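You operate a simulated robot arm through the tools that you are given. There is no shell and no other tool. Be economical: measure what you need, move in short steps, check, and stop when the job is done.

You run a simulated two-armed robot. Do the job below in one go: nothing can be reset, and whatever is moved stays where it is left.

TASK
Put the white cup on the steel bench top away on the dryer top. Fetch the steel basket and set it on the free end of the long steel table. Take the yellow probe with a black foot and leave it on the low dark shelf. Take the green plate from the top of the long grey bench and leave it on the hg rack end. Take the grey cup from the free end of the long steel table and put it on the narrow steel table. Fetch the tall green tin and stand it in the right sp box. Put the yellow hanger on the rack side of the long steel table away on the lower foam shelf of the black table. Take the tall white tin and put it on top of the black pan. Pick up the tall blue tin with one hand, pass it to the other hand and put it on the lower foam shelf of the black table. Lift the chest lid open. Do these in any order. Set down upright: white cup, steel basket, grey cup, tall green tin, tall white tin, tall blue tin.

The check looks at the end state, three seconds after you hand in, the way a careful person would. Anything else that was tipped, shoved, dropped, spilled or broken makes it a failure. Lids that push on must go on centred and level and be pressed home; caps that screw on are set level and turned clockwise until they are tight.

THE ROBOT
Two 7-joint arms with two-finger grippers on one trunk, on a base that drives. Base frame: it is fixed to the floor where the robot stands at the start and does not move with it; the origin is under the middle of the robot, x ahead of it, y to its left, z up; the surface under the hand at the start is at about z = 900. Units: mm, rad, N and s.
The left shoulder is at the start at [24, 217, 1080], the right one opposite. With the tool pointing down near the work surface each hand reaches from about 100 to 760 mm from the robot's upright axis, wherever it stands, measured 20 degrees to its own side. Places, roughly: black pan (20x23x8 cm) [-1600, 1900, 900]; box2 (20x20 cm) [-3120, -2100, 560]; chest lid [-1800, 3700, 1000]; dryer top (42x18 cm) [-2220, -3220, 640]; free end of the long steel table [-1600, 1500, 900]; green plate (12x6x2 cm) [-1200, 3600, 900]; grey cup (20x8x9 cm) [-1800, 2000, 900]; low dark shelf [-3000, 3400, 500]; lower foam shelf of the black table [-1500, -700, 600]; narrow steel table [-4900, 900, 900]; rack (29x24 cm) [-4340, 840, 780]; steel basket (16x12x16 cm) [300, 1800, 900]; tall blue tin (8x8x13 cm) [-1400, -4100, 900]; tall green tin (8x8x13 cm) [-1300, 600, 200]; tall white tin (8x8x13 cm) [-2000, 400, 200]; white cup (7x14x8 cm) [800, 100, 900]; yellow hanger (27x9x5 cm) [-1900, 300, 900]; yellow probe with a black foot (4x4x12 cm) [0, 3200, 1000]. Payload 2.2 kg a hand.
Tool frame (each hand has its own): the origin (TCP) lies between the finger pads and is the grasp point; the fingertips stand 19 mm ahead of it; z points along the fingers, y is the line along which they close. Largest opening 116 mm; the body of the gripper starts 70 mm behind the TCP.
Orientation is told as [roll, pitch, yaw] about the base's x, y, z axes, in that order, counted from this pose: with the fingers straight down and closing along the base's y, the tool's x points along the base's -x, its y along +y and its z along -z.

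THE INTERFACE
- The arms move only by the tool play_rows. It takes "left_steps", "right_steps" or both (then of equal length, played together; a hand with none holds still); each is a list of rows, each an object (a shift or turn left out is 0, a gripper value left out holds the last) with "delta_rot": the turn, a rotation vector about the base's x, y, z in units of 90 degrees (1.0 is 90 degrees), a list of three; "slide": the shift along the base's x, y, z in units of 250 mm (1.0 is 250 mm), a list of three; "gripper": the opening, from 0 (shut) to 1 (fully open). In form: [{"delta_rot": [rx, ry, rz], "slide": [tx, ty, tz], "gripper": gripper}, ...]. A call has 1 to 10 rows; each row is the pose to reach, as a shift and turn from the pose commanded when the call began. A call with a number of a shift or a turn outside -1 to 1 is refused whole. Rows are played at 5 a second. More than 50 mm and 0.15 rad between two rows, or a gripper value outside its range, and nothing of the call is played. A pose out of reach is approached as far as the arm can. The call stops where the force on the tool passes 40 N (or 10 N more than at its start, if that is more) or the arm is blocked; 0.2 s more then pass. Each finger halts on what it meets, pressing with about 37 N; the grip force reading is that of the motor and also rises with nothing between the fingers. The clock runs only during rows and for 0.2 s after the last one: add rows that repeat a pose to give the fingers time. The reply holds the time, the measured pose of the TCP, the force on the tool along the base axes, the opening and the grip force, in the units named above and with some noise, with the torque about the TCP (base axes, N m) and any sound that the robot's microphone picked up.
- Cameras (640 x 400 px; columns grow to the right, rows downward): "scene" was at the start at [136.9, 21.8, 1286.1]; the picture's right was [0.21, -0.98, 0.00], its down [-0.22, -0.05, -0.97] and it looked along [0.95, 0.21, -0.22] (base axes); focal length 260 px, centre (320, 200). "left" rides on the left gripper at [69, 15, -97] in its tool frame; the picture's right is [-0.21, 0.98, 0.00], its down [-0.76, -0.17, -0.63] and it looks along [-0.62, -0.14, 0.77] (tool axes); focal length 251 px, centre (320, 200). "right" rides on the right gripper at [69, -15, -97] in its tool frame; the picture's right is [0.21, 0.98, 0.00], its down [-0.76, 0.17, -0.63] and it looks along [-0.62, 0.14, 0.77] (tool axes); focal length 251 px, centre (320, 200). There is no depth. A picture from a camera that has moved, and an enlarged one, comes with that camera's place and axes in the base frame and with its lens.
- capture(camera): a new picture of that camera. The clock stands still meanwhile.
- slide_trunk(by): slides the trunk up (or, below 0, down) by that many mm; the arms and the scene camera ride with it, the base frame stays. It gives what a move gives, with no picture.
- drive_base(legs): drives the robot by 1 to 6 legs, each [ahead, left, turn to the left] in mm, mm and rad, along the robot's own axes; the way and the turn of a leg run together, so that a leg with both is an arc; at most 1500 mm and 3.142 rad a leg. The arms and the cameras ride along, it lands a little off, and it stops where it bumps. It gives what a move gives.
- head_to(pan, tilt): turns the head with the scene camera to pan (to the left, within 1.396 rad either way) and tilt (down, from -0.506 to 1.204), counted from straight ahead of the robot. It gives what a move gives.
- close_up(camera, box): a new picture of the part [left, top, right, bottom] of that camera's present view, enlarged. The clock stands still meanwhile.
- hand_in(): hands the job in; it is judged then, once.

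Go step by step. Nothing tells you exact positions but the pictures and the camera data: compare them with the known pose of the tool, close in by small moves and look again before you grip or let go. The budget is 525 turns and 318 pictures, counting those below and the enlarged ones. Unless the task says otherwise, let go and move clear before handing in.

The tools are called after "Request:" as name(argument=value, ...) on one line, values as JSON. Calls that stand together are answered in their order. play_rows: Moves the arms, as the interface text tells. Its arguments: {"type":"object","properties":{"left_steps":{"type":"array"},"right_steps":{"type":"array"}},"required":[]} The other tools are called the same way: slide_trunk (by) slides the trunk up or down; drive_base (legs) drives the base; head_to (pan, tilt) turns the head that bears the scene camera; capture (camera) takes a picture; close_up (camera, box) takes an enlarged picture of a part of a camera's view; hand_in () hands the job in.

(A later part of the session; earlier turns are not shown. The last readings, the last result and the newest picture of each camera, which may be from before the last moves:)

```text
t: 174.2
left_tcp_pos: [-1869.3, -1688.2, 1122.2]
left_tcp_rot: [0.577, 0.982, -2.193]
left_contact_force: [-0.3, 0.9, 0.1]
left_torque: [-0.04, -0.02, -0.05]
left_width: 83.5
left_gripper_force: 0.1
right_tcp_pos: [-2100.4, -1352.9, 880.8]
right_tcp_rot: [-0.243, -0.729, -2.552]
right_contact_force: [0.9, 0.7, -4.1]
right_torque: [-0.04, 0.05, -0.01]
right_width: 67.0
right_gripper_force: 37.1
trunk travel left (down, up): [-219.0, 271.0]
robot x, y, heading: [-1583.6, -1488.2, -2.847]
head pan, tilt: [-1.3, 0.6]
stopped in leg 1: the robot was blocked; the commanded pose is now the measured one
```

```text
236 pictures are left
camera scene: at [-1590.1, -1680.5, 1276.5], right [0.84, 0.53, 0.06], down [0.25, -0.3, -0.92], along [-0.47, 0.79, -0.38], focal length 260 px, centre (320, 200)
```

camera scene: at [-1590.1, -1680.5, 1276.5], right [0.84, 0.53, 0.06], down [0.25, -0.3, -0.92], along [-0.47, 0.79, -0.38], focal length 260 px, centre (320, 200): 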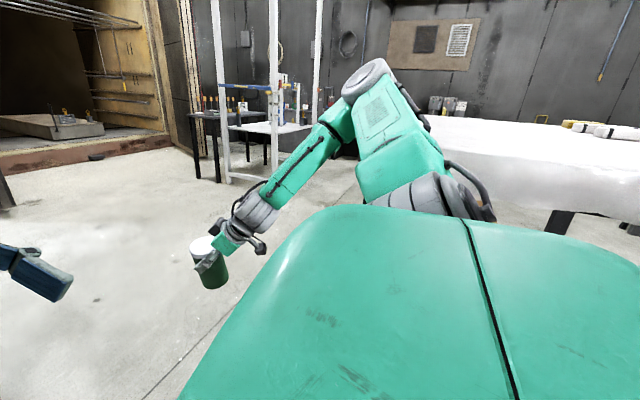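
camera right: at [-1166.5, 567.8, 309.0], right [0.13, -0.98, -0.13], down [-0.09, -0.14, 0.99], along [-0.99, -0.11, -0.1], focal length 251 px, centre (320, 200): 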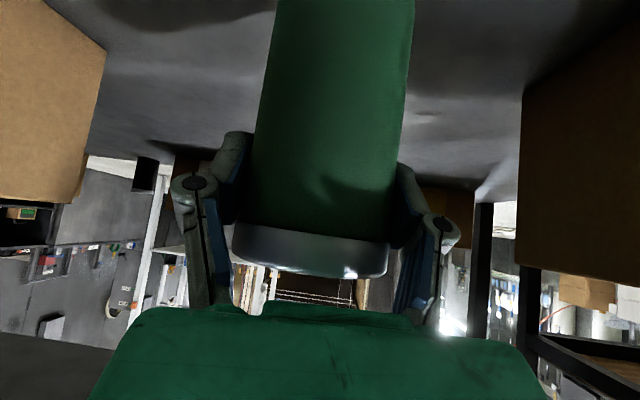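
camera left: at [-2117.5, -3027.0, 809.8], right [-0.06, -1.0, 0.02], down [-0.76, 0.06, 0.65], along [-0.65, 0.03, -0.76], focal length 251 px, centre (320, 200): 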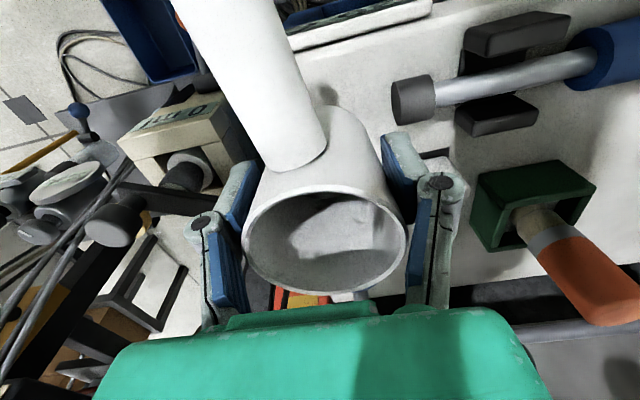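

Request:
head_to(pan=-1.39, tilt=1.0)

Request:
capture(camera="scene")

Request:
head_to(pan=0.6, tilt=0.9)

Request:
capture(camera="scene")

```text
t: 175.1
left_tcp_pos: [-1862.8, -1689.4, 1120.1]
left_tcp_rot: [0.582, 0.976, -2.189]
left_contact_force: [-0.8, 0.0, 0.1]
left_torque: [0.02, 0.02, -0.04]
left_width: 83.4
left_gripper_force: 0.1
right_tcp_pos: [-2097.4, -1353.2, 877.8]
right_tcp_rot: [-0.243, -0.723, -2.548]
right_contact_force: [0.2, -0.4, -2.5]
right_torque: [-0.01, -0.05, 0.01]
right_width: 67.2
right_gripper_force: 37.0
trunk travel left (down, up): [-219.0, 271.0]
robot x, y, heading: [-1581.0, -1493.6, -2.847]
head pan, tilt: [-1.389, 1.0]
```

```text
235 pictures are left
camera scene: at [-1572.8, -1685.0, 1241.7], right [0.89, 0.46, 0.04], down [0.35, -0.62, -0.7], along [-0.3, 0.64, -0.71], focal length 260 px, centre (320, 200)
```

scene: 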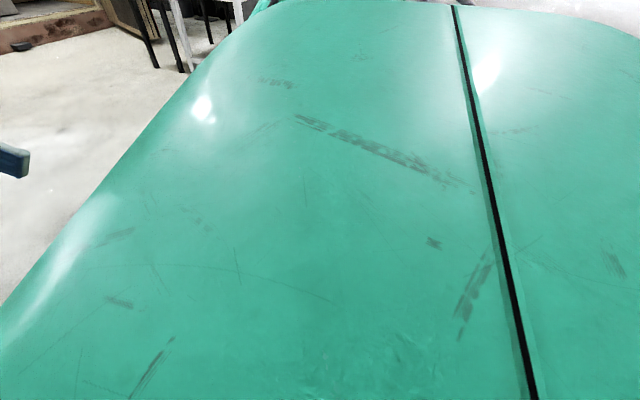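

```text
t: 177.0
left_tcp_pos: [-1865.0, -1690.5, 1119.7]
left_tcp_rot: [0.579, 0.977, -2.192]
left_contact_force: [-0.1, 0.4, 0.0]
left_torque: [-0.02, -0.01, 0.01]
left_width: 83.5
left_gripper_force: 0.1
right_tcp_pos: [-2096.9, -1355.0, 879.5]
right_tcp_rot: [-0.244, -0.722, -2.548]
right_contact_force: [0.6, 0.7, -3.3]
right_torque: [-0.02, 0.02, 0.02]
right_width: 67.2
right_gripper_force: 36.8
trunk travel left (down, up): [-219.0, 271.0]
robot x, y, heading: [-1581.3, -1493.6, -2.84]
head pan, tilt: [0.6, 0.901]
```

```text
234 pictures are left
camera scene: at [-1587.8, -1806.0, 1224.8], right [-0.78, 0.6, 0.17], down [0.45, 0.73, -0.51], along [-0.44, -0.32, -0.84], focal length 260 px, centre (320, 200)
```

scene: 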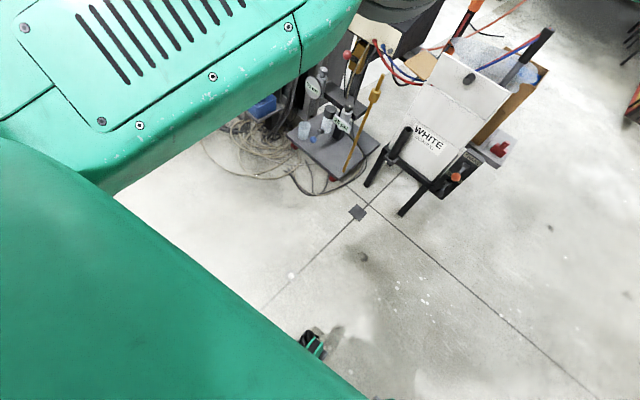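

The robot's right side seems to be riding up on something at the table. I try again to pull off to the left.

Request:
drive_base(legs=[[0, 300, 0]])

Request:
drive_base(legs=[[200, 100, 0]])

Request:
capture(camera="scene")

```text
t: 177.8
left_tcp_pos: [-1937.4, -1706.9, 1058.6]
left_tcp_rot: [1.143, 0.987, -1.399]
left_contact_force: [-1.5, 0.7, -0.7]
left_torque: [0.01, -0.07, -0.1]
left_width: 83.4
left_gripper_force: 0.0
right_tcp_pos: [-2102.1, -1254.2, 824.2]
right_tcp_rot: [-0.285, -0.558, -2.448]
right_contact_force: [1.1, 0.6, -4.6]
right_torque: [-0.05, 0.05, 0.04]
right_width: 67.0
right_gripper_force: 37.0
trunk travel left (down, up): [-219.0, 271.0]
robot x, y, heading: [-1601.1, -1478.4, -2.821]
head pan, tilt: [0.6, 0.901]
stopped in leg 1: the robot was blocked; the commanded pose is now the measured one
```

```text
t: 178.5
left_tcp_pos: [-1979.6, -1770.8, 937.5]
left_tcp_rot: [1.378, 0.714, -0.839]
left_contact_force: [-0.8, -0.1, 0.5]
left_torque: [0.0, -0.02, -0.06]
left_width: 83.4
left_gripper_force: 0.1
right_tcp_pos: [-2084.9, -1127.7, 809.5]
right_tcp_rot: [-0.142, -0.502, -2.791]
right_contact_force: [-4.5, -3.5, 0.1]
right_torque: [0.15, -0.36, -0.07]
right_width: 67.0
right_gripper_force: 37.2
trunk travel left (down, up): [-219.0, 271.0]
robot x, y, heading: [-1664.4, -1410.9, -2.686]
head pan, tilt: [0.6, 0.901]
stopped in leg 1: the robot was blocked; the commanded pose is now the measured one
```

```text
233 pictures are left
camera scene: at [-1567.8, -1867.1, 1207.0], right [-0.85, 0.45, 0.27], down [0.32, 0.85, -0.43], along [-0.42, -0.28, -0.86], focal length 260 px, centre (320, 200)
```

scene: 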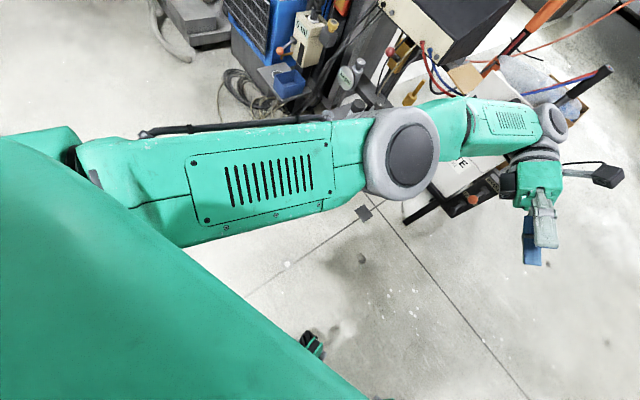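

The lean grew; I stop driving and look carefully at the right side.

Request:
head_to(pan=-1.0, tilt=0.5)

Request:
capture(camera="scene")

Request:
capture(camera="right")

Request:
capture(camera="left")

```text
t: 180.2
left_tcp_pos: [-1973.1, -1776.3, 941.9]
left_tcp_rot: [1.368, 0.72, -0.833]
left_contact_force: [1.2, -1.3, -0.8]
left_torque: [0.05, -0.02, 0.13]
left_width: 83.5
left_gripper_force: 0.1
right_tcp_pos: [-2086.2, -1135.9, 810.5]
right_tcp_rot: [-0.141, -0.509, -2.78]
right_contact_force: [0.4, 0.3, -3.4]
right_torque: [-0.02, 0.02, 0.0]
right_width: 67.2
right_gripper_force: 37.3
trunk travel left (down, up): [-219.0, 271.0]
robot x, y, heading: [-1665.3, -1413.5, -2.674]
head pan, tilt: [-1.0, 0.499]
```

```text
232 pictures are left
camera scene: at [-1591.8, -1769.2, 1280.2], right [0.52, 0.83, 0.19], down [0.28, 0.04, -0.96], along [-0.81, 0.55, -0.21], focal length 260 px, centre (320, 200)
```

scene: 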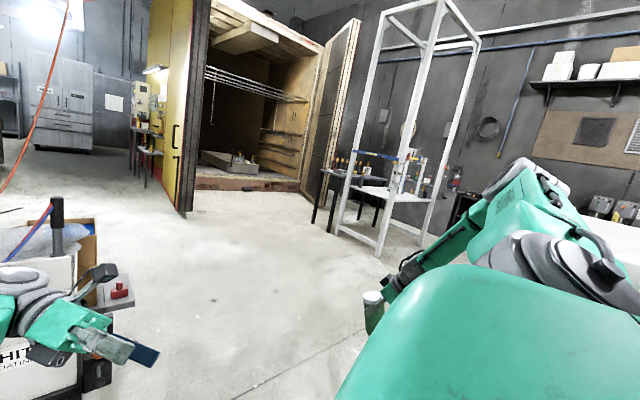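

```text
231 pictures are left
camera right: at [-1985.2, -1094.6, 862.7], right [0.45, -0.86, -0.22], down [-0.25, -0.37, 0.9], along [-0.86, -0.35, -0.38], focal length 251 px, centre (320, 200)
```

right: 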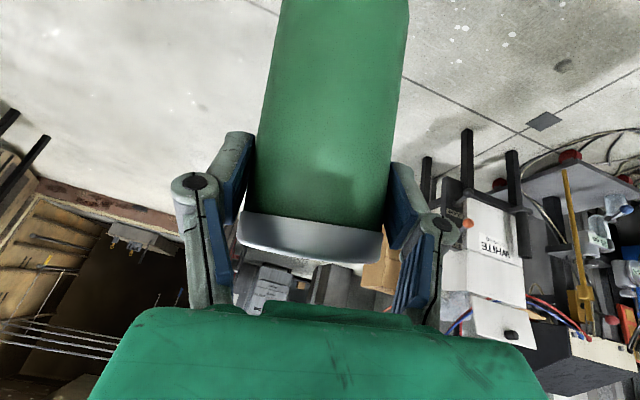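

```text
230 pictures are left
camera left: at [-2059.2, -1816.9, 1013.3], right [0.68, -0.45, 0.58], down [-0.12, -0.84, -0.53], along [0.72, 0.29, -0.62], focal length 251 px, centre (320, 200)
```

left: 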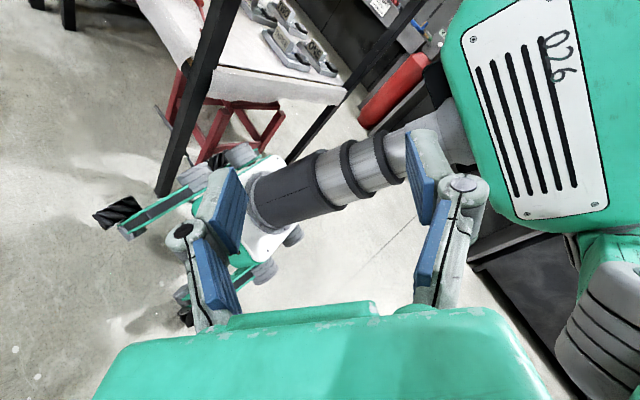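

The right hand has swung out beside the table and its elbow presses on the table edge. I pull that hand inward to unload it.

Request:
play_rows(right_steps=[{"slide": [0.0, -0.15, 0]}, {"slide": [0.0, -0.3, 0]}, {"slide": [-0.05, -0.45, 0.05]}, {"slide": [-0.1, -0.6, 0.1]}, {"slide": [-0.15, -0.75, 0.15]}, {"slide": [-0.2, -0.9, 0.2]}])

Request:
capture(camera="scene")

```text
t: 180.5
left_tcp_pos: [-2010.9, -1739.1, 854.5]
left_tcp_rot: [1.327, 0.517, -0.639]
left_contact_force: [1.3, -1.3, 0.6]
left_torque: [0.01, 0.02, 0.15]
left_width: 83.1
left_gripper_force: 0.1
right_tcp_pos: [-2146.3, -1104.6, 818.8]
right_tcp_rot: [-0.177, -0.532, -2.646]
right_contact_force: [6.3, 2.9, -4.6]
right_torque: [-0.1, 0.23, 0.06]
right_width: 66.9
right_gripper_force: 37.0
right hand out of reach, approached as far as the arm can: row 1
trunk travel left (down, up): [-219.0, 271.0]
robot x, y, heading: [-1645.7, -1419.0, -2.691]
head pan, tilt: [-1.0, 0.499]
stopped in row 1 (left hand): the arm was blocked; the commanded pose is now the measured one
```

```text
229 pictures are left
camera scene: at [-1602.8, -1739.2, 1266.0], right [0.54, 0.83, 0.17], down [0.29, 0.01, -0.96], along [-0.79, 0.56, -0.23], focal length 260 px, centre (320, 200)
```

scene: 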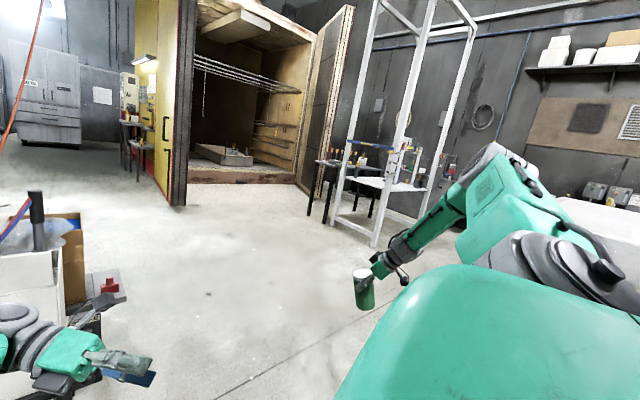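

Request:
capture(camera="left")

Request:
head_to(pan=-1.39, tilt=0.25)

Request:
capture(camera="scene")

```text
228 pictures are left
camera left: at [-2096.0, -1786.8, 921.8], right [0.67, -0.2, 0.72], down [0.13, -0.91, -0.38], along [0.73, 0.35, -0.58], focal length 251 px, centre (320, 200)
```

left: 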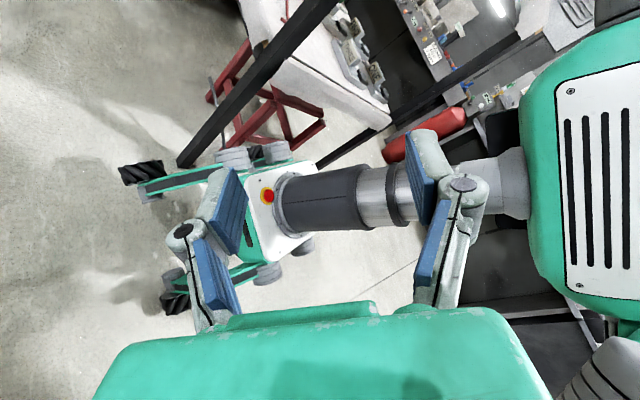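

```text
t: 181.4
left_tcp_pos: [-2146.5, -1503.6, 849.4]
left_tcp_rot: [1.29, 0.318, -0.919]
left_contact_force: [9.2, 9.3, 4.4]
left_torque: [-0.5, 0.58, -0.13]
left_width: 83.2
left_gripper_force: 0.1
right_tcp_pos: [-2151.5, -913.4, 526.7]
right_tcp_rot: [0.281, -0.407, -3.066]
right_contact_force: [12.7, -3.3, -6.0]
right_torque: [0.25, 0.86, -0.44]
right_width: 67.3
right_gripper_force: 37.2
trunk travel left (down, up): [-219.0, 271.0]
robot x, y, heading: [-1653.7, -1458.0, -2.76]
head pan, tilt: [-1.389, 0.25]
```

```text
227 pictures are left
camera scene: at [-1804.0, -1390.1, 1275.4], right [0.84, 0.54, 0.05], down [0.19, -0.21, -0.96], along [-0.5, 0.82, -0.28], focal length 260 px, centre (320, 200)
```

scene: 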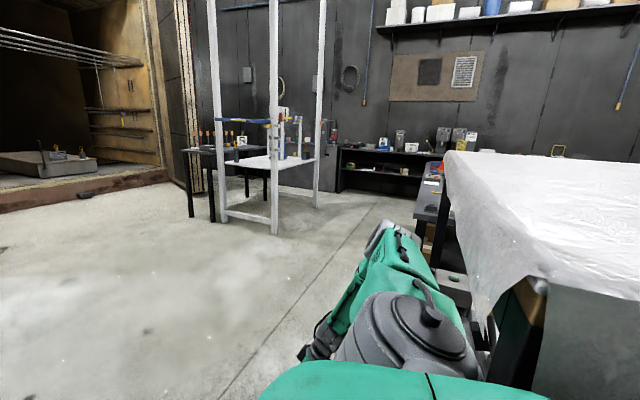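

The robot has swung back nearly upright, clear of the table corner. I let it settle and check.

Request:
head_to(pan=-1.2, tilt=0.5)

Request:
capture(camera="scene")

Request:
capture(camera="left")

```text
t: 182.1
left_tcp_pos: [-2131.5, -1524.1, 873.4]
left_tcp_rot: [1.284, 0.387, -0.904]
left_contact_force: [0.5, 0.4, 0.7]
left_torque: [-0.03, -0.01, -0.03]
left_width: 83.5
left_gripper_force: 0.2
right_tcp_pos: [-2179.8, -945.2, 551.3]
right_tcp_rot: [0.23, -0.428, -3.009]
right_contact_force: [0.2, -0.2, -2.6]
right_torque: [0.07, 0.05, -0.06]
right_width: 66.9
right_gripper_force: 36.9
trunk travel left (down, up): [-219.0, 271.0]
robot x, y, heading: [-1659.1, -1434.9, -2.702]
head pan, tilt: [-1.201, 0.499]
```

```text
226 pictures are left
camera scene: at [-1799.8, -1414.1, 1254.2], right [0.69, 0.72, 0.04], down [0.38, -0.31, -0.87], along [-0.62, 0.62, -0.49], focal length 260 px, centre (320, 200)
```

scene: 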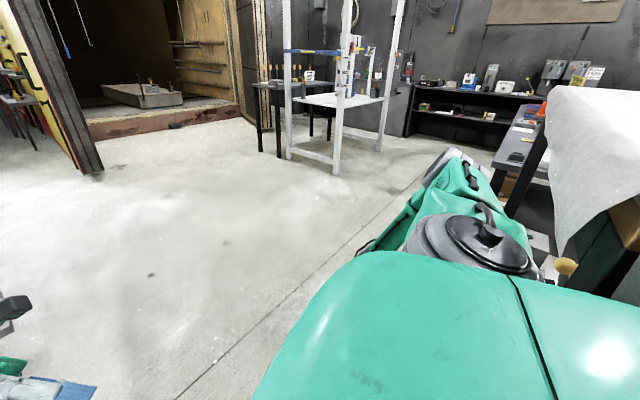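

```text
225 pictures are left
camera left: at [-2229.8, -1540.3, 939.5], right [0.56, -0.26, 0.79], down [-0.08, -0.96, -0.27], along [0.83, 0.09, -0.56], focal length 251 px, centre (320, 200)
```

left: 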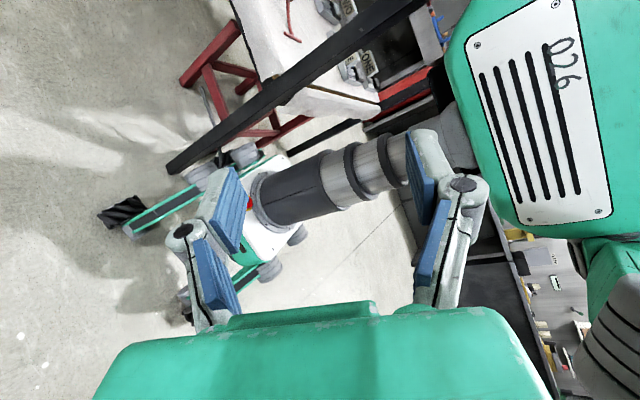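

The body is upright again. I drive ahead-left away from the table corner.

Request:
drive_base(legs=[[150, 150, 0]])

Request:
capture(camera="scene")

```text
t: 182.8
left_tcp_pos: [-2125.7, -1512.3, 887.3]
left_tcp_rot: [1.236, 0.392, -0.916]
left_contact_force: [-0.8, 0.3, -0.2]
left_torque: [0.08, -0.06, 0.04]
left_width: 83.8
left_gripper_force: 0.0
right_tcp_pos: [-2175.0, -939.6, 554.7]
right_tcp_rot: [0.264, -0.464, -3.048]
right_contact_force: [-1.6, -0.7, -2.8]
right_torque: [0.09, -0.07, 0.01]
right_width: 67.4
right_gripper_force: 36.9
trunk travel left (down, up): [-219.0, 271.0]
robot x, y, heading: [-1665.2, -1437.3, -2.694]
head pan, tilt: [-1.201, 0.499]
stopped in leg 1: the robot was blocked; the commanded pose is now the measured one
```

```text
224 pictures are left
camera scene: at [-1796.4, -1413.3, 1253.5], right [0.68, 0.73, 0.03], down [0.37, -0.31, -0.87], along [-0.63, 0.61, -0.48], focal length 260 px, centre (320, 200)
```

scene: 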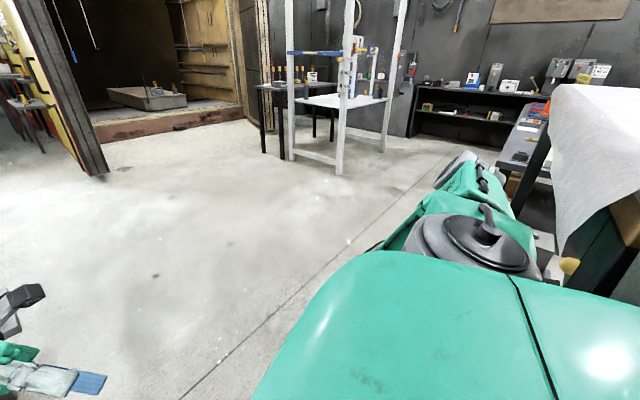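

Request:
play_rows(right_steps=[{"slide": [-0.03, -0.12, 0.05]}, {"slide": [-0.06, -0.24, 0.1]}, {"slide": [-0.1, -0.36, 0.15]}, {"slide": [-0.1, -0.48, 0.2]}, {"slide": [-0.1, -0.6, 0.25]}])

Request:
capture(camera="scene")

```text
t: 184.0
left_tcp_pos: [-2127.6, -1509.3, 888.2]
left_tcp_rot: [1.24, 0.391, -0.913]
left_contact_force: [0.1, 0.5, 0.2]
left_torque: [-0.02, -0.01, 0.05]
left_width: 83.6
left_gripper_force: 0.2
right_tcp_pos: [-2198.5, -1088.8, 616.3]
right_tcp_rot: [0.252, -0.461, -3.031]
right_contact_force: [0.4, 0.0, -2.9]
right_torque: [0.0, 0.0, 0.0]
right_width: 67.2
right_gripper_force: 37.3
trunk travel left (down, up): [-219.0, 271.0]
robot x, y, heading: [-1667.6, -1436.4, -2.695]
head pan, tilt: [-1.201, 0.499]
```

```text
223 pictures are left
camera scene: at [-1797.3, -1413.3, 1255.3], right [0.68, 0.73, 0.03], down [0.37, -0.31, -0.87], along [-0.63, 0.61, -0.48], focal length 260 px, centre (320, 200)
```

scene: 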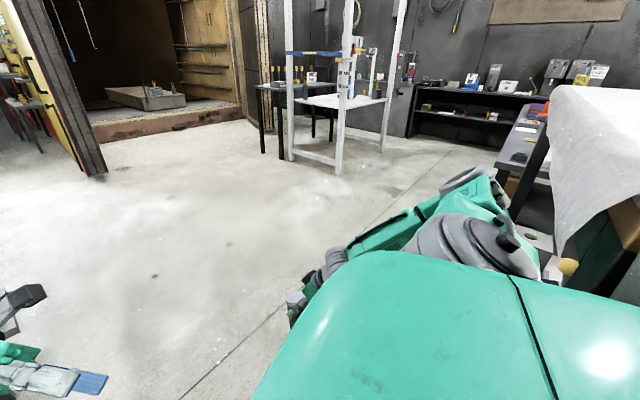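

The arm obeys again. I bring it further to the front.

Request:
play_rows(right_steps=[{"slide": [0.02, -0.12, 0.1]}, {"slide": [0.04, -0.24, 0.2]}, {"slide": [0.06, -0.36, 0.3]}, {"slide": [0.08, -0.48, 0.4]}, {"slide": [0.1, -0.6, 0.5]}, {"slide": [0.1, -0.72, 0.6]}, {"slide": [0.1, -0.84, 0.7]}])

Request:
drive_base(legs=[[0, 100, 0]])

Request:
capture(camera="scene")

```text
t: 185.6
left_tcp_pos: [-2127.3, -1508.6, 883.2]
left_tcp_rot: [1.244, 0.388, -0.917]
left_contact_force: [-0.2, -0.3, 1.0]
left_torque: [-0.01, 0.01, -0.03]
left_width: 83.6
left_gripper_force: 0.1
right_tcp_pos: [-2173.7, -1302.5, 785.9]
right_tcp_rot: [0.258, -0.46, -3.036]
right_contact_force: [-0.9, -0.2, -3.5]
right_torque: [0.06, 0.01, -0.03]
right_width: 67.1
right_gripper_force: 37.1
trunk travel left (down, up): [-219.0, 271.0]
robot x, y, heading: [-1662.2, -1437.1, -2.694]
head pan, tilt: [-1.201, 0.499]
```

```text
t: 186.2
left_tcp_pos: [-2113.7, -1499.8, 901.0]
left_tcp_rot: [1.197, 0.396, -0.926]
left_contact_force: [-0.4, -1.5, -0.1]
left_torque: [0.03, -0.02, 0.05]
left_width: 83.7
left_gripper_force: 0.0
right_tcp_pos: [-2171.4, -1294.4, 798.9]
right_tcp_rot: [0.267, -0.503, -3.057]
right_contact_force: [0.2, -0.7, -3.7]
right_torque: [0.06, 0.01, 0.0]
right_width: 67.0
right_gripper_force: 36.5
trunk travel left (down, up): [-219.0, 271.0]
robot x, y, heading: [-1671.3, -1436.0, -2.688]
head pan, tilt: [-1.201, 0.499]
stopped in leg 1: the robot was blocked; the commanded pose is now the measured one
```

```text
222 pictures are left
camera scene: at [-1794.4, -1414.0, 1254.1], right [0.68, 0.73, 0.03], down [0.37, -0.31, -0.88], along [-0.63, 0.6, -0.48], focal length 260 px, centre (320, 200)
```

scene: 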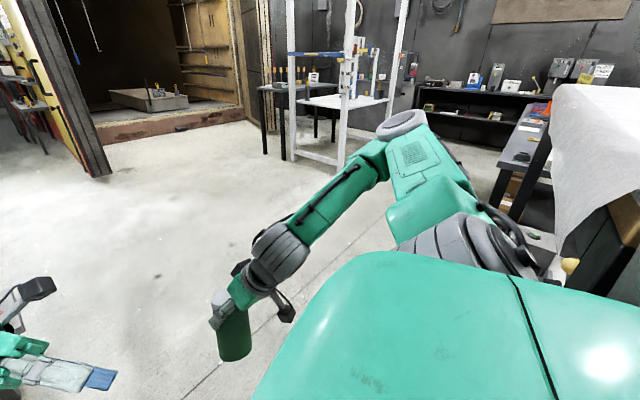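

Request:
close_up(camera="left", box=[60, 60, 380, 330])

Request:
close_up(camera="right", box=[0, 0, 640, 400])

```text
1.48 times, centred on (220, 195) of left
camera zoom: at [-2207.9, -1514.9, 972.9], right [0.61, -0.22, 0.76], down [-0.08, -0.97, -0.22], along [0.79, 0.07, -0.61], focal length 372 px, centre (468, 207)
```

zoom: 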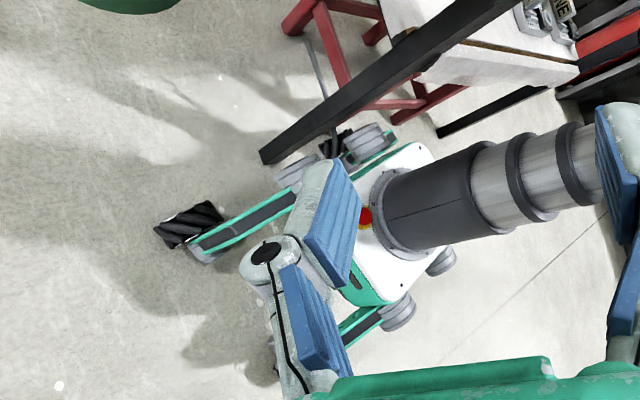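

```text
1.00 times, centred on (320, 200) of right (not enlarged: the box is as wide or as high as the picture)
camera zoom: at [-2069.1, -1244.1, 843.7], right [0.39, -0.91, 0.12], down [-0.34, -0.02, 0.94], along [-0.85, -0.41, -0.32], focal length 251 px, centre (320, 200)
```

zoom: 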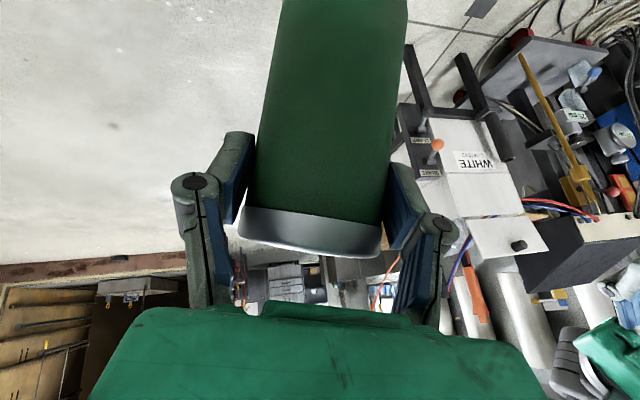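

The left arm is twisted back toward the body, which may be what blocks every move. I unwind the left hand to fingers-down in front-left.

Request:
play_rows(left_steps=[{"slide": [0.04, -0.08, 0.06], "delta_rot": [-0.003, 0.066, -0.064]}, {"slide": [0.08, -0.16, 0.12], "delta_rot": [-0.006, 0.132, -0.128]}, {"slide": [0.12, -0.24, 0.18], "delta_rot": [-0.009, 0.198, -0.192]}, {"slide": [0.16, -0.32, 0.24], "delta_rot": [-0.013, 0.265, -0.255]}, {"slide": [0.2, -0.4, 0.3], "delta_rot": [-0.016, 0.331, -0.319]}, {"slide": [0.24, -0.48, 0.36], "delta_rot": [-0.019, 0.397, -0.383]}, {"slide": [0.28, -0.56, 0.42], "delta_rot": [-0.022, 0.464, -0.447]}, {"slide": [0.32, -0.64, 0.48], "delta_rot": [-0.025, 0.53, -0.511]}, {"slide": [0.36, -0.72, 0.54], "delta_rot": [-0.029, 0.596, -0.575]}, {"slide": [0.4, -0.8, 0.6], "delta_rot": [-0.032, 0.662, -0.639]}])

Request:
capture(camera="left")

```text
t: 188.4
left_tcp_pos: [-2013.9, -1700.4, 1050.0]
left_tcp_rot: [0.15, 0.257, -2.387]
left_contact_force: [-0.3, -0.2, -0.1]
left_torque: [0.02, -0.02, 0.0]
left_width: 83.7
left_gripper_force: 0.1
right_tcp_pos: [-2169.0, -1292.5, 796.9]
right_tcp_rot: [0.266, -0.5, -3.057]
right_contact_force: [-0.2, 0.3, -3.3]
right_torque: [0.01, 0.05, 0.01]
right_width: 66.9
right_gripper_force: 37.0
trunk travel left (down, up): [-219.0, 271.0]
robot x, y, heading: [-1673.3, -1437.1, -2.689]
head pan, tilt: [-1.201, 0.499]
```

```text
219 pictures are left
camera left: at [-1981.9, -1671.8, 1160.9], right [0.48, -0.87, 0.09], down [-0.82, -0.42, 0.39], along [-0.3, -0.26, -0.92], focal length 251 px, centre (320, 200)
```

left: 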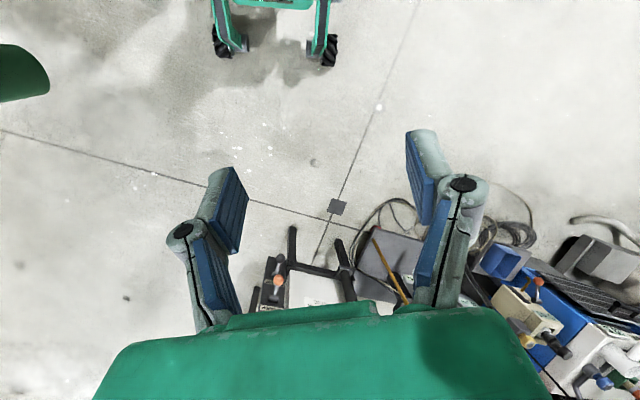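

The left hand is unwound. I try driving ahead again.

Request:
drive_base(legs=[[150, 0, 0]])

Request:
capture(camera="left")

```text
t: 189.8
left_tcp_pos: [-2131.2, -1758.2, 1052.5]
left_tcp_rot: [0.146, 0.244, -2.396]
left_contact_force: [-0.9, 0.0, -0.3]
left_torque: [-0.05, -0.09, 0.03]
left_width: 83.4
left_gripper_force: 0.0
right_tcp_pos: [-2271.3, -1356.5, 801.9]
right_tcp_rot: [0.285, -0.501, -3.049]
right_contact_force: [0.1, 0.8, -3.2]
right_torque: [0.02, 0.01, -0.01]
right_width: 67.1
right_gripper_force: 37.1
trunk travel left (down, up): [-219.0, 271.0]
robot x, y, heading: [-1796.3, -1509.3, -2.709]
head pan, tilt: [-1.201, 0.499]
```

```text
218 pictures are left
camera left: at [-2098.9, -1729.4, 1164.5], right [0.47, -0.88, 0.09], down [-0.82, -0.41, 0.4], along [-0.32, -0.26, -0.91], focal length 251 px, centre (320, 200)
```

left: 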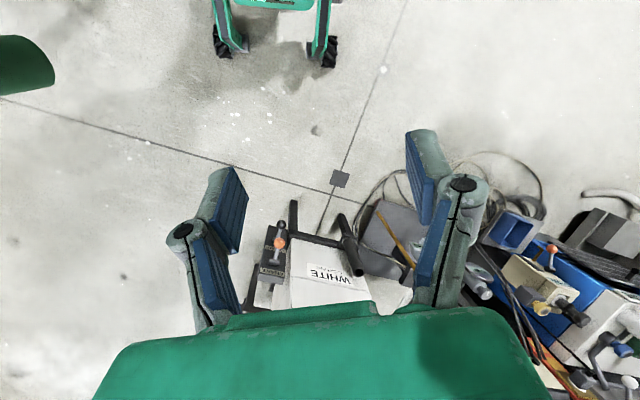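

Free again. I set both hands' orientations right (tin upright again) and drive to the north side of the boxes.

Request:
play_rows(left_steps=[{"delta_rot": [-0.003, 0.062, -0.06], "slide": [0.03, 0, 0.1]}, {"delta_rot": [-0.006, 0.125, -0.12], "slide": [0.06, 0, 0.2]}, {"delta_rot": [-0.009, 0.187, -0.18], "slide": [0.1, 0, 0.3]}, {"delta_rot": [-0.009, 0.187, -0.18], "slide": [0.15, 0, 0.4]}], right_steps=[{"delta_rot": [0.027, 0.069, 0.029], "slide": [0.05, -0.05, 0.1]}, {"delta_rot": [0.054, 0.138, 0.058], "slide": [0.1, -0.1, 0.2]}, {"delta_rot": [0.082, 0.208, 0.087], "slide": [0.15, -0.15, 0.3]}, {"delta_rot": [0.082, 0.208, 0.087], "slide": [0.2, -0.2, 0.4]}])

Request:
drive_base(legs=[[700, 0, 0], [100, -500, 0.5], [0, 0, 0.64]])

Request:
head_to(pan=0.2, tilt=0.4)

Request:
capture(camera="scene")

```text
t: 190.8
left_tcp_pos: [-2095.4, -1745.8, 1158.6]
left_tcp_rot: [0.003, -0.014, -2.701]
left_contact_force: [0.5, 0.6, -0.2]
left_torque: [-0.02, 0.01, 0.01]
left_width: 83.5
left_gripper_force: 0.1
right_tcp_pos: [-2318.1, -1438.6, 886.9]
right_tcp_rot: [0.048, -0.789, -2.767]
right_contact_force: [-0.1, -0.8, -3.5]
right_torque: [0.01, -0.05, -0.03]
right_width: 67.2
right_gripper_force: 36.8
right hand out of reach, approached as far as the arm can: row 1, 2, 3, 4
trunk travel left (down, up): [-219.0, 271.0]
robot x, y, heading: [-1791.3, -1508.7, -2.706]
head pan, tilt: [-1.201, 0.499]
```

```text
t: 194.3
left_tcp_pos: [-2672.4, -2020.0, 1156.9]
left_tcp_rot: [0.001, -0.012, -2.684]
left_contact_force: [-0.4, 0.3, 0.3]
left_torque: [-0.06, -0.05, 0.03]
left_width: 83.8
left_gripper_force: 0.1
right_tcp_pos: [-2898.0, -1712.9, 887.3]
right_tcp_rot: [0.048, -0.787, -2.75]
right_contact_force: [0.3, 1.1, -4.0]
right_torque: [-0.05, -0.09, 0.05]
right_width: 66.8
right_gripper_force: 36.9
trunk travel left (down, up): [-219.0, 271.0]
robot x, y, heading: [-2375.1, -1772.2, -2.688]
head pan, tilt: [-1.201, 0.499]
stopped in leg 1: the robot was blocked; the commanded pose is now the measured one
```

```text
t: 195.8
left_tcp_pos: [-2658.7, -2034.0, 1158.1]
left_tcp_rot: [-0.013, -0.018, -2.681]
left_contact_force: [-0.5, 0.2, 0.3]
left_torque: [-0.02, -0.02, 0.02]
left_width: 83.7
left_gripper_force: 0.0
right_tcp_pos: [-2888.5, -1725.6, 894.3]
right_tcp_rot: [0.028, -0.792, -2.734]
right_contact_force: [0.2, 0.5, -2.8]
right_torque: [0.0, 0.04, 0.0]
right_width: 67.1
right_gripper_force: 37.1
trunk travel left (down, up): [-219.0, 271.0]
robot x, y, heading: [-2373.2, -1778.0, -2.683]
head pan, tilt: [0.201, 0.4]
```

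```text
217 pictures are left
camera scene: at [-2480.7, -1852.9, 1263.7], right [-0.61, 0.79, 0.0], down [0.31, 0.24, -0.92], along [-0.73, -0.56, -0.39], focal length 260 px, centre (320, 200)
```

scene: 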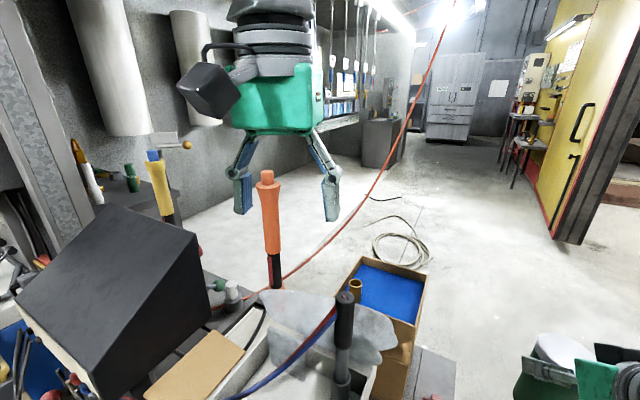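

I ran up against the white unit; behind it stands an open carton with a blue inside, near [-3130, -2080] — the right sp box. I back off and check nothing was shoved.

Request:
drive_base(legs=[[-250, 0, 0]])

Request:
head_to(pan=0.1, tilt=0.6)

Request:
capture(camera="scene")

```text
t: 197.6
left_tcp_pos: [-2439.6, -1912.6, 1159.5]
left_tcp_rot: [-0.006, -0.018, -2.68]
left_contact_force: [-0.2, 0.3, 0.3]
left_torque: [-0.02, 0.03, 0.02]
left_width: 83.4
left_gripper_force: 0.0
right_tcp_pos: [-2670.4, -1607.5, 891.1]
right_tcp_rot: [0.04, -0.795, -2.744]
right_contact_force: [-0.3, 0.9, -2.7]
right_torque: [0.01, -0.07, 0.02]
right_width: 67.2
right_gripper_force: 37.2
trunk travel left (down, up): [-219.0, 271.0]
robot x, y, heading: [-2154.2, -1665.9, -2.681]
head pan, tilt: [0.201, 0.4]
```

```text
t: 198.4
left_tcp_pos: [-2435.8, -1918.7, 1160.6]
left_tcp_rot: [-0.011, -0.022, -2.681]
left_contact_force: [-0.1, -0.1, 0.4]
left_torque: [-0.02, 0.03, 0.01]
left_width: 83.1
left_gripper_force: 0.0
right_tcp_pos: [-2665.0, -1610.5, 893.7]
right_tcp_rot: [0.031, -0.796, -2.735]
right_contact_force: [0.0, 0.0, -3.6]
right_torque: [-0.01, -0.04, -0.02]
right_width: 67.0
right_gripper_force: 37.0
trunk travel left (down, up): [-219.0, 271.0]
robot x, y, heading: [-2151.8, -1664.7, -2.684]
head pan, tilt: [0.099, 0.6]
```

```text
216 pictures are left
camera scene: at [-2261.9, -1726.3, 1245.4], right [-0.53, 0.85, 0.0], down [0.48, 0.3, -0.82], along [-0.7, -0.44, -0.57], focal length 260 px, centre (320, 200)
```

scene: 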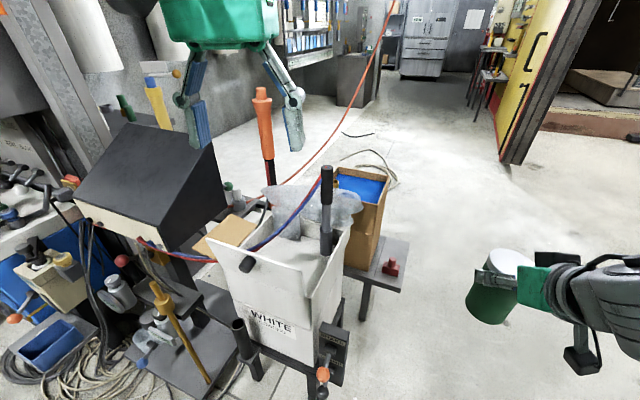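

The white unit stands as before. I go round to the north side of the carton.

Request:
drive_base(legs=[[0, 0, -0.457], [0, -350, 0], [900, 0, 0], [0, 0, 1.571]])

Request:
head_to(pan=0.0, tilt=0.7)

Request:
capture(camera="scene")

```text
t: 210.2
left_tcp_pos: [-2950.1, -1679.3, 1159.1]
left_tcp_rot: [-0.02, -0.02, -1.579]
left_contact_force: [0.6, -0.1, -0.1]
left_torque: [0.01, 0.02, 0.03]
left_width: 83.4
left_gripper_force: 0.1
right_tcp_pos: [-3329.8, -1746.4, 896.0]
right_tcp_rot: [0.02, -0.795, -1.629]
right_contact_force: [1.3, -0.3, -2.8]
right_torque: [0.05, 0.02, -0.01]
right_width: 67.1
right_gripper_force: 36.9
trunk travel left (down, up): [-219.0, 271.0]
robot x, y, heading: [-3058.3, -1311.2, -1.582]
head pan, tilt: [0.099, 0.6]
```

```text
t: 210.8
left_tcp_pos: [-2952.5, -1677.3, 1157.9]
left_tcp_rot: [-0.015, -0.016, -1.579]
left_contact_force: [0.0, 0.5, -0.2]
left_torque: [-0.03, 0.02, 0.0]
left_width: 83.5
left_gripper_force: 0.0
right_tcp_pos: [-3332.0, -1743.8, 895.6]
right_tcp_rot: [0.025, -0.797, -1.633]
right_contact_force: [-0.4, 0.2, -2.6]
right_torque: [0.02, -0.02, -0.01]
right_width: 66.9
right_gripper_force: 37.1
trunk travel left (down, up): [-219.0, 271.0]
robot x, y, heading: [-3057.9, -1310.8, -1.582]
head pan, tilt: [0.0, 0.7]
```

```text
215 pictures are left
camera scene: at [-3058.3, -1437.4, 1236.7], right [-1.0, 0.01, 0.0], down [0.01, 0.65, -0.76], along [-0.01, -0.76, -0.65], focal length 260 px, centre (320, 200)
```

scene: 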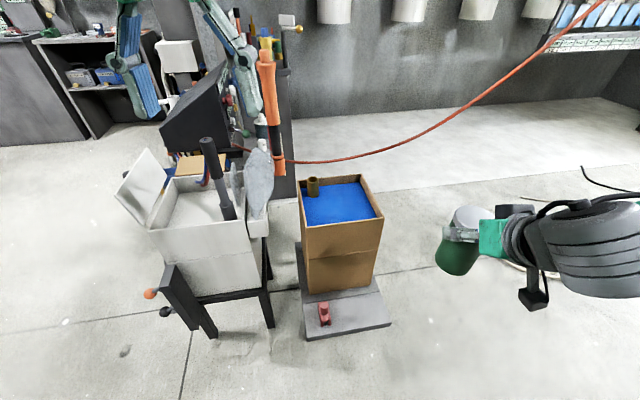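

Request:
close_up(camera="scene", box=[270, 150, 430, 250])

```text
4.00 times, centred on (350, 200) of scene
camera zoom: at [-3058.3, -1437.4, 1236.7], right [-1.0, 0.01, 0.0], down [0.01, 0.65, -0.76], along [-0.01, -0.76, -0.65], focal length 1038 px, centre (200, 200)
```

zoom: 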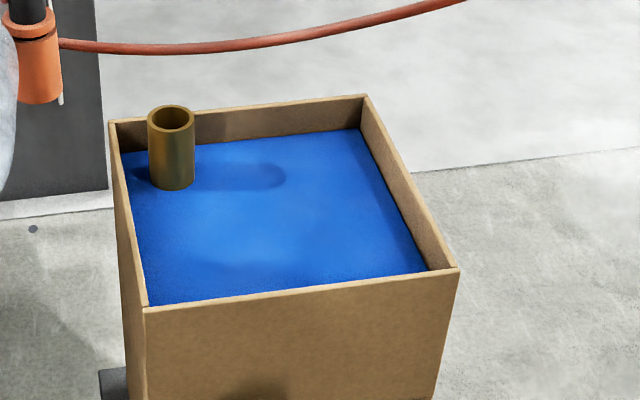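

The carton has a shallow blue floor (z about 640), rim at 690, with a brass tube in one corner. I go closer and bring the tin above its free middle.

Request:
play_rows(left_steps=[{"slide": [0, 0.15, 0.05]}, {"slide": [0, 0.3, 0.1]}, {"slide": [0, 0.4, 0.15]}])

Request:
drive_base(legs=[[225, 0, 0.01]])

Request:
play_rows(right_steps=[{"slide": [0.18, 0, 0]}, {"slide": [0.36, 0, 0]}, {"slide": [0.54, -0.05, 0]}, {"slide": [0.7, -0.1, 0]}, {"slide": [0.7, -0.25, 0]}, {"slide": [0.7, -0.4, 0]}, {"slide": [0.7, -0.4, 0]}])

Request:
capture(camera="scene")

```text
t: 211.6
left_tcp_pos: [-2955.6, -1577.3, 1198.4]
left_tcp_rot: [-0.014, -0.024, -1.577]
left_contact_force: [-0.5, -0.1, 0.7]
left_torque: [-0.02, 0.02, 0.03]
left_width: 83.4
left_gripper_force: 0.0
right_tcp_pos: [-3334.0, -1744.1, 896.5]
right_tcp_rot: [0.028, -0.799, -1.634]
right_contact_force: [-0.2, 0.8, -3.1]
right_torque: [0.03, 0.03, 0.01]
right_width: 67.0
right_gripper_force: 37.0
trunk travel left (down, up): [-219.0, 271.0]
robot x, y, heading: [-3057.6, -1310.9, -1.581]
head pan, tilt: [0.0, 0.7]
```

```text
t: 213.3
left_tcp_pos: [-2954.6, -1800.1, 1196.4]
left_tcp_rot: [-0.017, -0.021, -1.569]
left_contact_force: [-0.5, -0.1, -0.5]
left_torque: [0.05, -0.03, 0.02]
left_width: 83.5
left_gripper_force: 0.1
right_tcp_pos: [-3331.8, -1970.8, 894.7]
right_tcp_rot: [0.029, -0.799, -1.623]
right_contact_force: [-0.3, -0.4, -3.0]
right_torque: [0.03, -0.03, 0.0]
right_width: 67.1
right_gripper_force: 36.9
trunk travel left (down, up): [-219.0, 271.0]
robot x, y, heading: [-3060.2, -1535.2, -1.573]
head pan, tilt: [0.0, 0.7]
```

```text
t: 214.9
left_tcp_pos: [-2951.4, -1796.8, 1196.0]
left_tcp_rot: [-0.016, -0.022, -1.569]
left_contact_force: [-0.2, -0.1, -0.8]
left_torque: [0.0, 0.01, -0.02]
left_width: 83.4
left_gripper_force: 0.1
right_tcp_pos: [-3154.7, -2066.1, 896.2]
right_tcp_rot: [0.026, -0.798, -1.622]
right_contact_force: [0.4, -0.6, -3.2]
right_torque: [0.04, 0.04, 0.02]
right_width: 67.1
right_gripper_force: 37.1
right hand out of reach, approached as far as the arm can: row 1
trunk travel left (down, up): [-219.0, 271.0]
robot x, y, heading: [-3057.6, -1533.8, -1.574]
head pan, tilt: [0.0, 0.7]
```

```text
213 pictures are left
camera scene: at [-3056.0, -1660.1, 1236.7], right [-1.0, 0.0, 0.0], down [0.0, 0.65, -0.76], along [0.0, -0.76, -0.65], focal length 260 px, centre (320, 200)
```

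scene: 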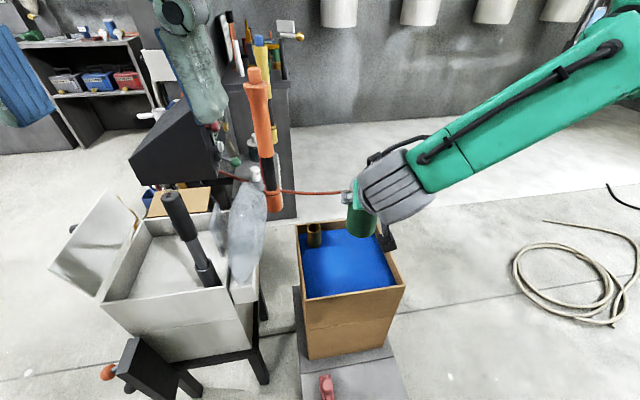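

Request:
play_rows(right_steps=[{"slide": [0.01, -0.06, -0.1]}, {"slide": [0.01, -0.07, -0.25]}, {"slide": [0.01, -0.07, -0.4]}, {"slide": [0.01, -0.07, -0.52]}, {"slide": [0.01, -0.07, -0.52]}])

Request:
close_up(camera="scene", box=[270, 190, 430, 310])

Request:
capture(camera="right")

```text
t: 216.1
left_tcp_pos: [-2952.1, -1798.1, 1196.8]
left_tcp_rot: [-0.017, -0.022, -1.57]
left_contact_force: [-0.3, 0.1, 0.0]
left_torque: [0.01, 0.0, 0.01]
left_width: 83.5
left_gripper_force: 0.1
right_tcp_pos: [-3150.2, -2084.1, 766.5]
right_tcp_rot: [0.024, -0.798, -1.622]
right_contact_force: [-0.5, -0.3, -3.0]
right_torque: [0.05, 0.03, -0.03]
right_width: 67.3
right_gripper_force: 37.1
trunk travel left (down, up): [-219.0, 271.0]
robot x, y, heading: [-3058.1, -1531.7, -1.575]
head pan, tilt: [0.0, 0.7]
```

```text
3.33 times, centred on (350, 250) of scene
camera zoom: at [-3055.5, -1660.4, 1236.7], right [-1.0, 0.0, 0.0], down [0.0, 0.65, -0.76], along [0.0, -0.76, -0.65], focal length 865 px, centre (220, 33)
```

zoom: 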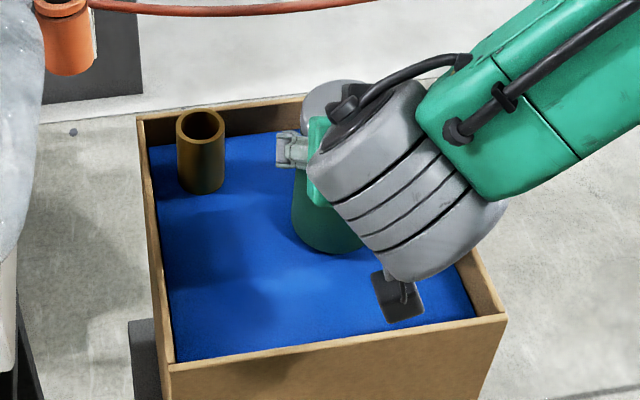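

```text
211 pictures are left
camera right: at [-3161.8, -1966.2, 784.5], right [0.98, 0.12, -0.14], down [0.15, -0.08, 0.99], along [0.11, -0.99, -0.09], focal length 251 px, centre (320, 200)
```

right: 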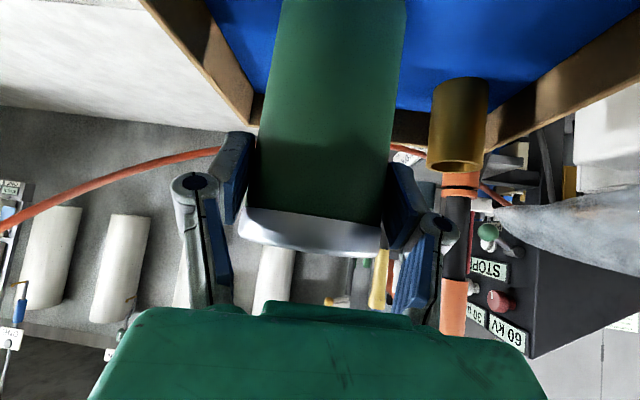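

Well centred. I lower until it touches.

Request:
play_rows(right_steps=[{"slide": [0, 0, -0.04]}, {"slide": [0, 0, -0.08]}, {"slide": [0, 0, -0.08]}])

Request:
play_rows(right_steps=[{"slide": [0, 0, -0.016]}, {"slide": [0, 0, -0.028]}, {"slide": [0, 0, -0.028]}])

```text
t: 216.9
left_tcp_pos: [-2950.9, -1797.7, 1195.7]
left_tcp_rot: [-0.016, -0.023, -1.568]
left_contact_force: [-0.9, 0.2, -0.3]
left_torque: [0.04, 0.01, -0.03]
left_width: 83.7
left_gripper_force: 0.1
right_tcp_pos: [-3150.7, -2085.8, 746.4]
right_tcp_rot: [0.024, -0.797, -1.622]
right_contact_force: [0.3, 0.1, -3.1]
right_torque: [0.06, 0.01, 0.02]
right_width: 67.0
right_gripper_force: 37.4
trunk travel left (down, up): [-219.0, 271.0]
robot x, y, heading: [-3057.8, -1529.7, -1.573]
head pan, tilt: [0.0, 0.7]
```

```text
t: 217.7
left_tcp_pos: [-2950.8, -1797.3, 1196.4]
left_tcp_rot: [-0.016, -0.023, -1.568]
left_contact_force: [-0.8, -0.1, -0.8]
left_torque: [0.0, 0.0, 0.02]
left_width: 83.4
left_gripper_force: 0.1
right_tcp_pos: [-3151.6, -2085.4, 739.5]
right_tcp_rot: [0.025, -0.798, -1.62]
right_contact_force: [0.1, 0.1, -3.0]
right_torque: [0.06, 0.02, -0.02]
right_width: 67.0
right_gripper_force: 37.0
trunk travel left (down, up): [-219.0, 271.0]
robot x, y, heading: [-3058.3, -1532.8, -1.573]
head pan, tilt: [0.0, 0.7]
```

Request:
play_rows(right_steps=[{"slide": [0, 0, -0.016]}, {"slide": [0, 0, -0.032]}, {"slide": [0, 0, -0.048]}, {"slide": [0, 0, -0.048]}])

Request:
close_up(camera="scene", box=[270, 190, 430, 310])

```text
t: 218.7
left_tcp_pos: [-2951.0, -1798.0, 1196.9]
left_tcp_rot: [-0.017, -0.023, -1.571]
left_contact_force: [0.6, -0.1, -0.6]
left_torque: [0.0, -0.01, 0.0]
left_width: 83.5
left_gripper_force: 0.0
right_tcp_pos: [-3151.4, -2084.9, 727.9]
right_tcp_rot: [0.024, -0.798, -1.619]
right_contact_force: [1.1, 0.0, -3.7]
right_torque: [0.09, -0.01, 0.0]
right_width: 67.0
right_gripper_force: 37.2
trunk travel left (down, up): [-219.0, 271.0]
robot x, y, heading: [-3059.1, -1532.9, -1.57]
head pan, tilt: [0.0, 0.7]
```

```text
3.33 times, centred on (350, 250) of scene
camera zoom: at [-3055.5, -1660.8, 1236.6], right [-1.0, 0.0, 0.0], down [0.0, 0.65, -0.76], along [0.0, -0.76, -0.65], focal length 865 px, centre (220, 33)
```

zoom: 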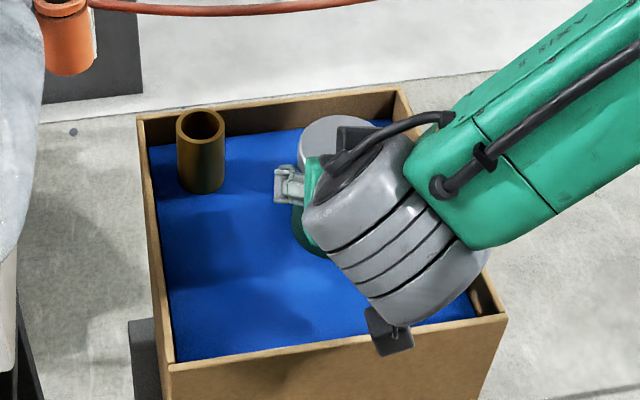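

Request:
play_rows(right_steps=[{"slide": [0, 0, -0.016]}, {"slide": [0, 0, -0.032]}, {"slide": [0, 0, -0.048]}, {"slide": [0, 0, -0.064]}, {"slide": [0, 0, -0.064]}])

Request:
close_up(camera="right", box=[160, 0, 480, 200])

```text
t: 219.9
left_tcp_pos: [-2950.5, -1797.8, 1196.6]
left_tcp_rot: [-0.017, -0.023, -1.57]
left_contact_force: [0.4, -0.3, -1.2]
left_torque: [-0.01, 0.03, 0.02]
left_width: 83.4
left_gripper_force: 0.0
right_tcp_pos: [-3152.0, -2086.8, 712.3]
right_tcp_rot: [0.026, -0.799, -1.62]
right_contact_force: [0.6, 0.8, -3.9]
right_torque: [0.04, -0.03, 0.0]
right_width: 67.0
right_gripper_force: 37.3
trunk travel left (down, up): [-219.0, 271.0]
robot x, y, heading: [-3058.4, -1531.6, -1.574]
head pan, tilt: [0.0, 0.7]
```

```text
2.00 times, centred on (320, 100) of right
camera zoom: at [-3162.2, -1966.9, 729.4], right [0.98, 0.12, -0.14], down [0.15, -0.08, 0.99], along [0.11, -0.99, -0.09], focal length 503 px, centre (320, 400)
```

zoom: 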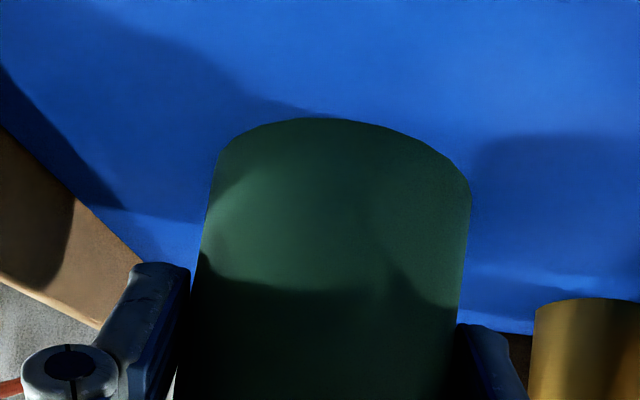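

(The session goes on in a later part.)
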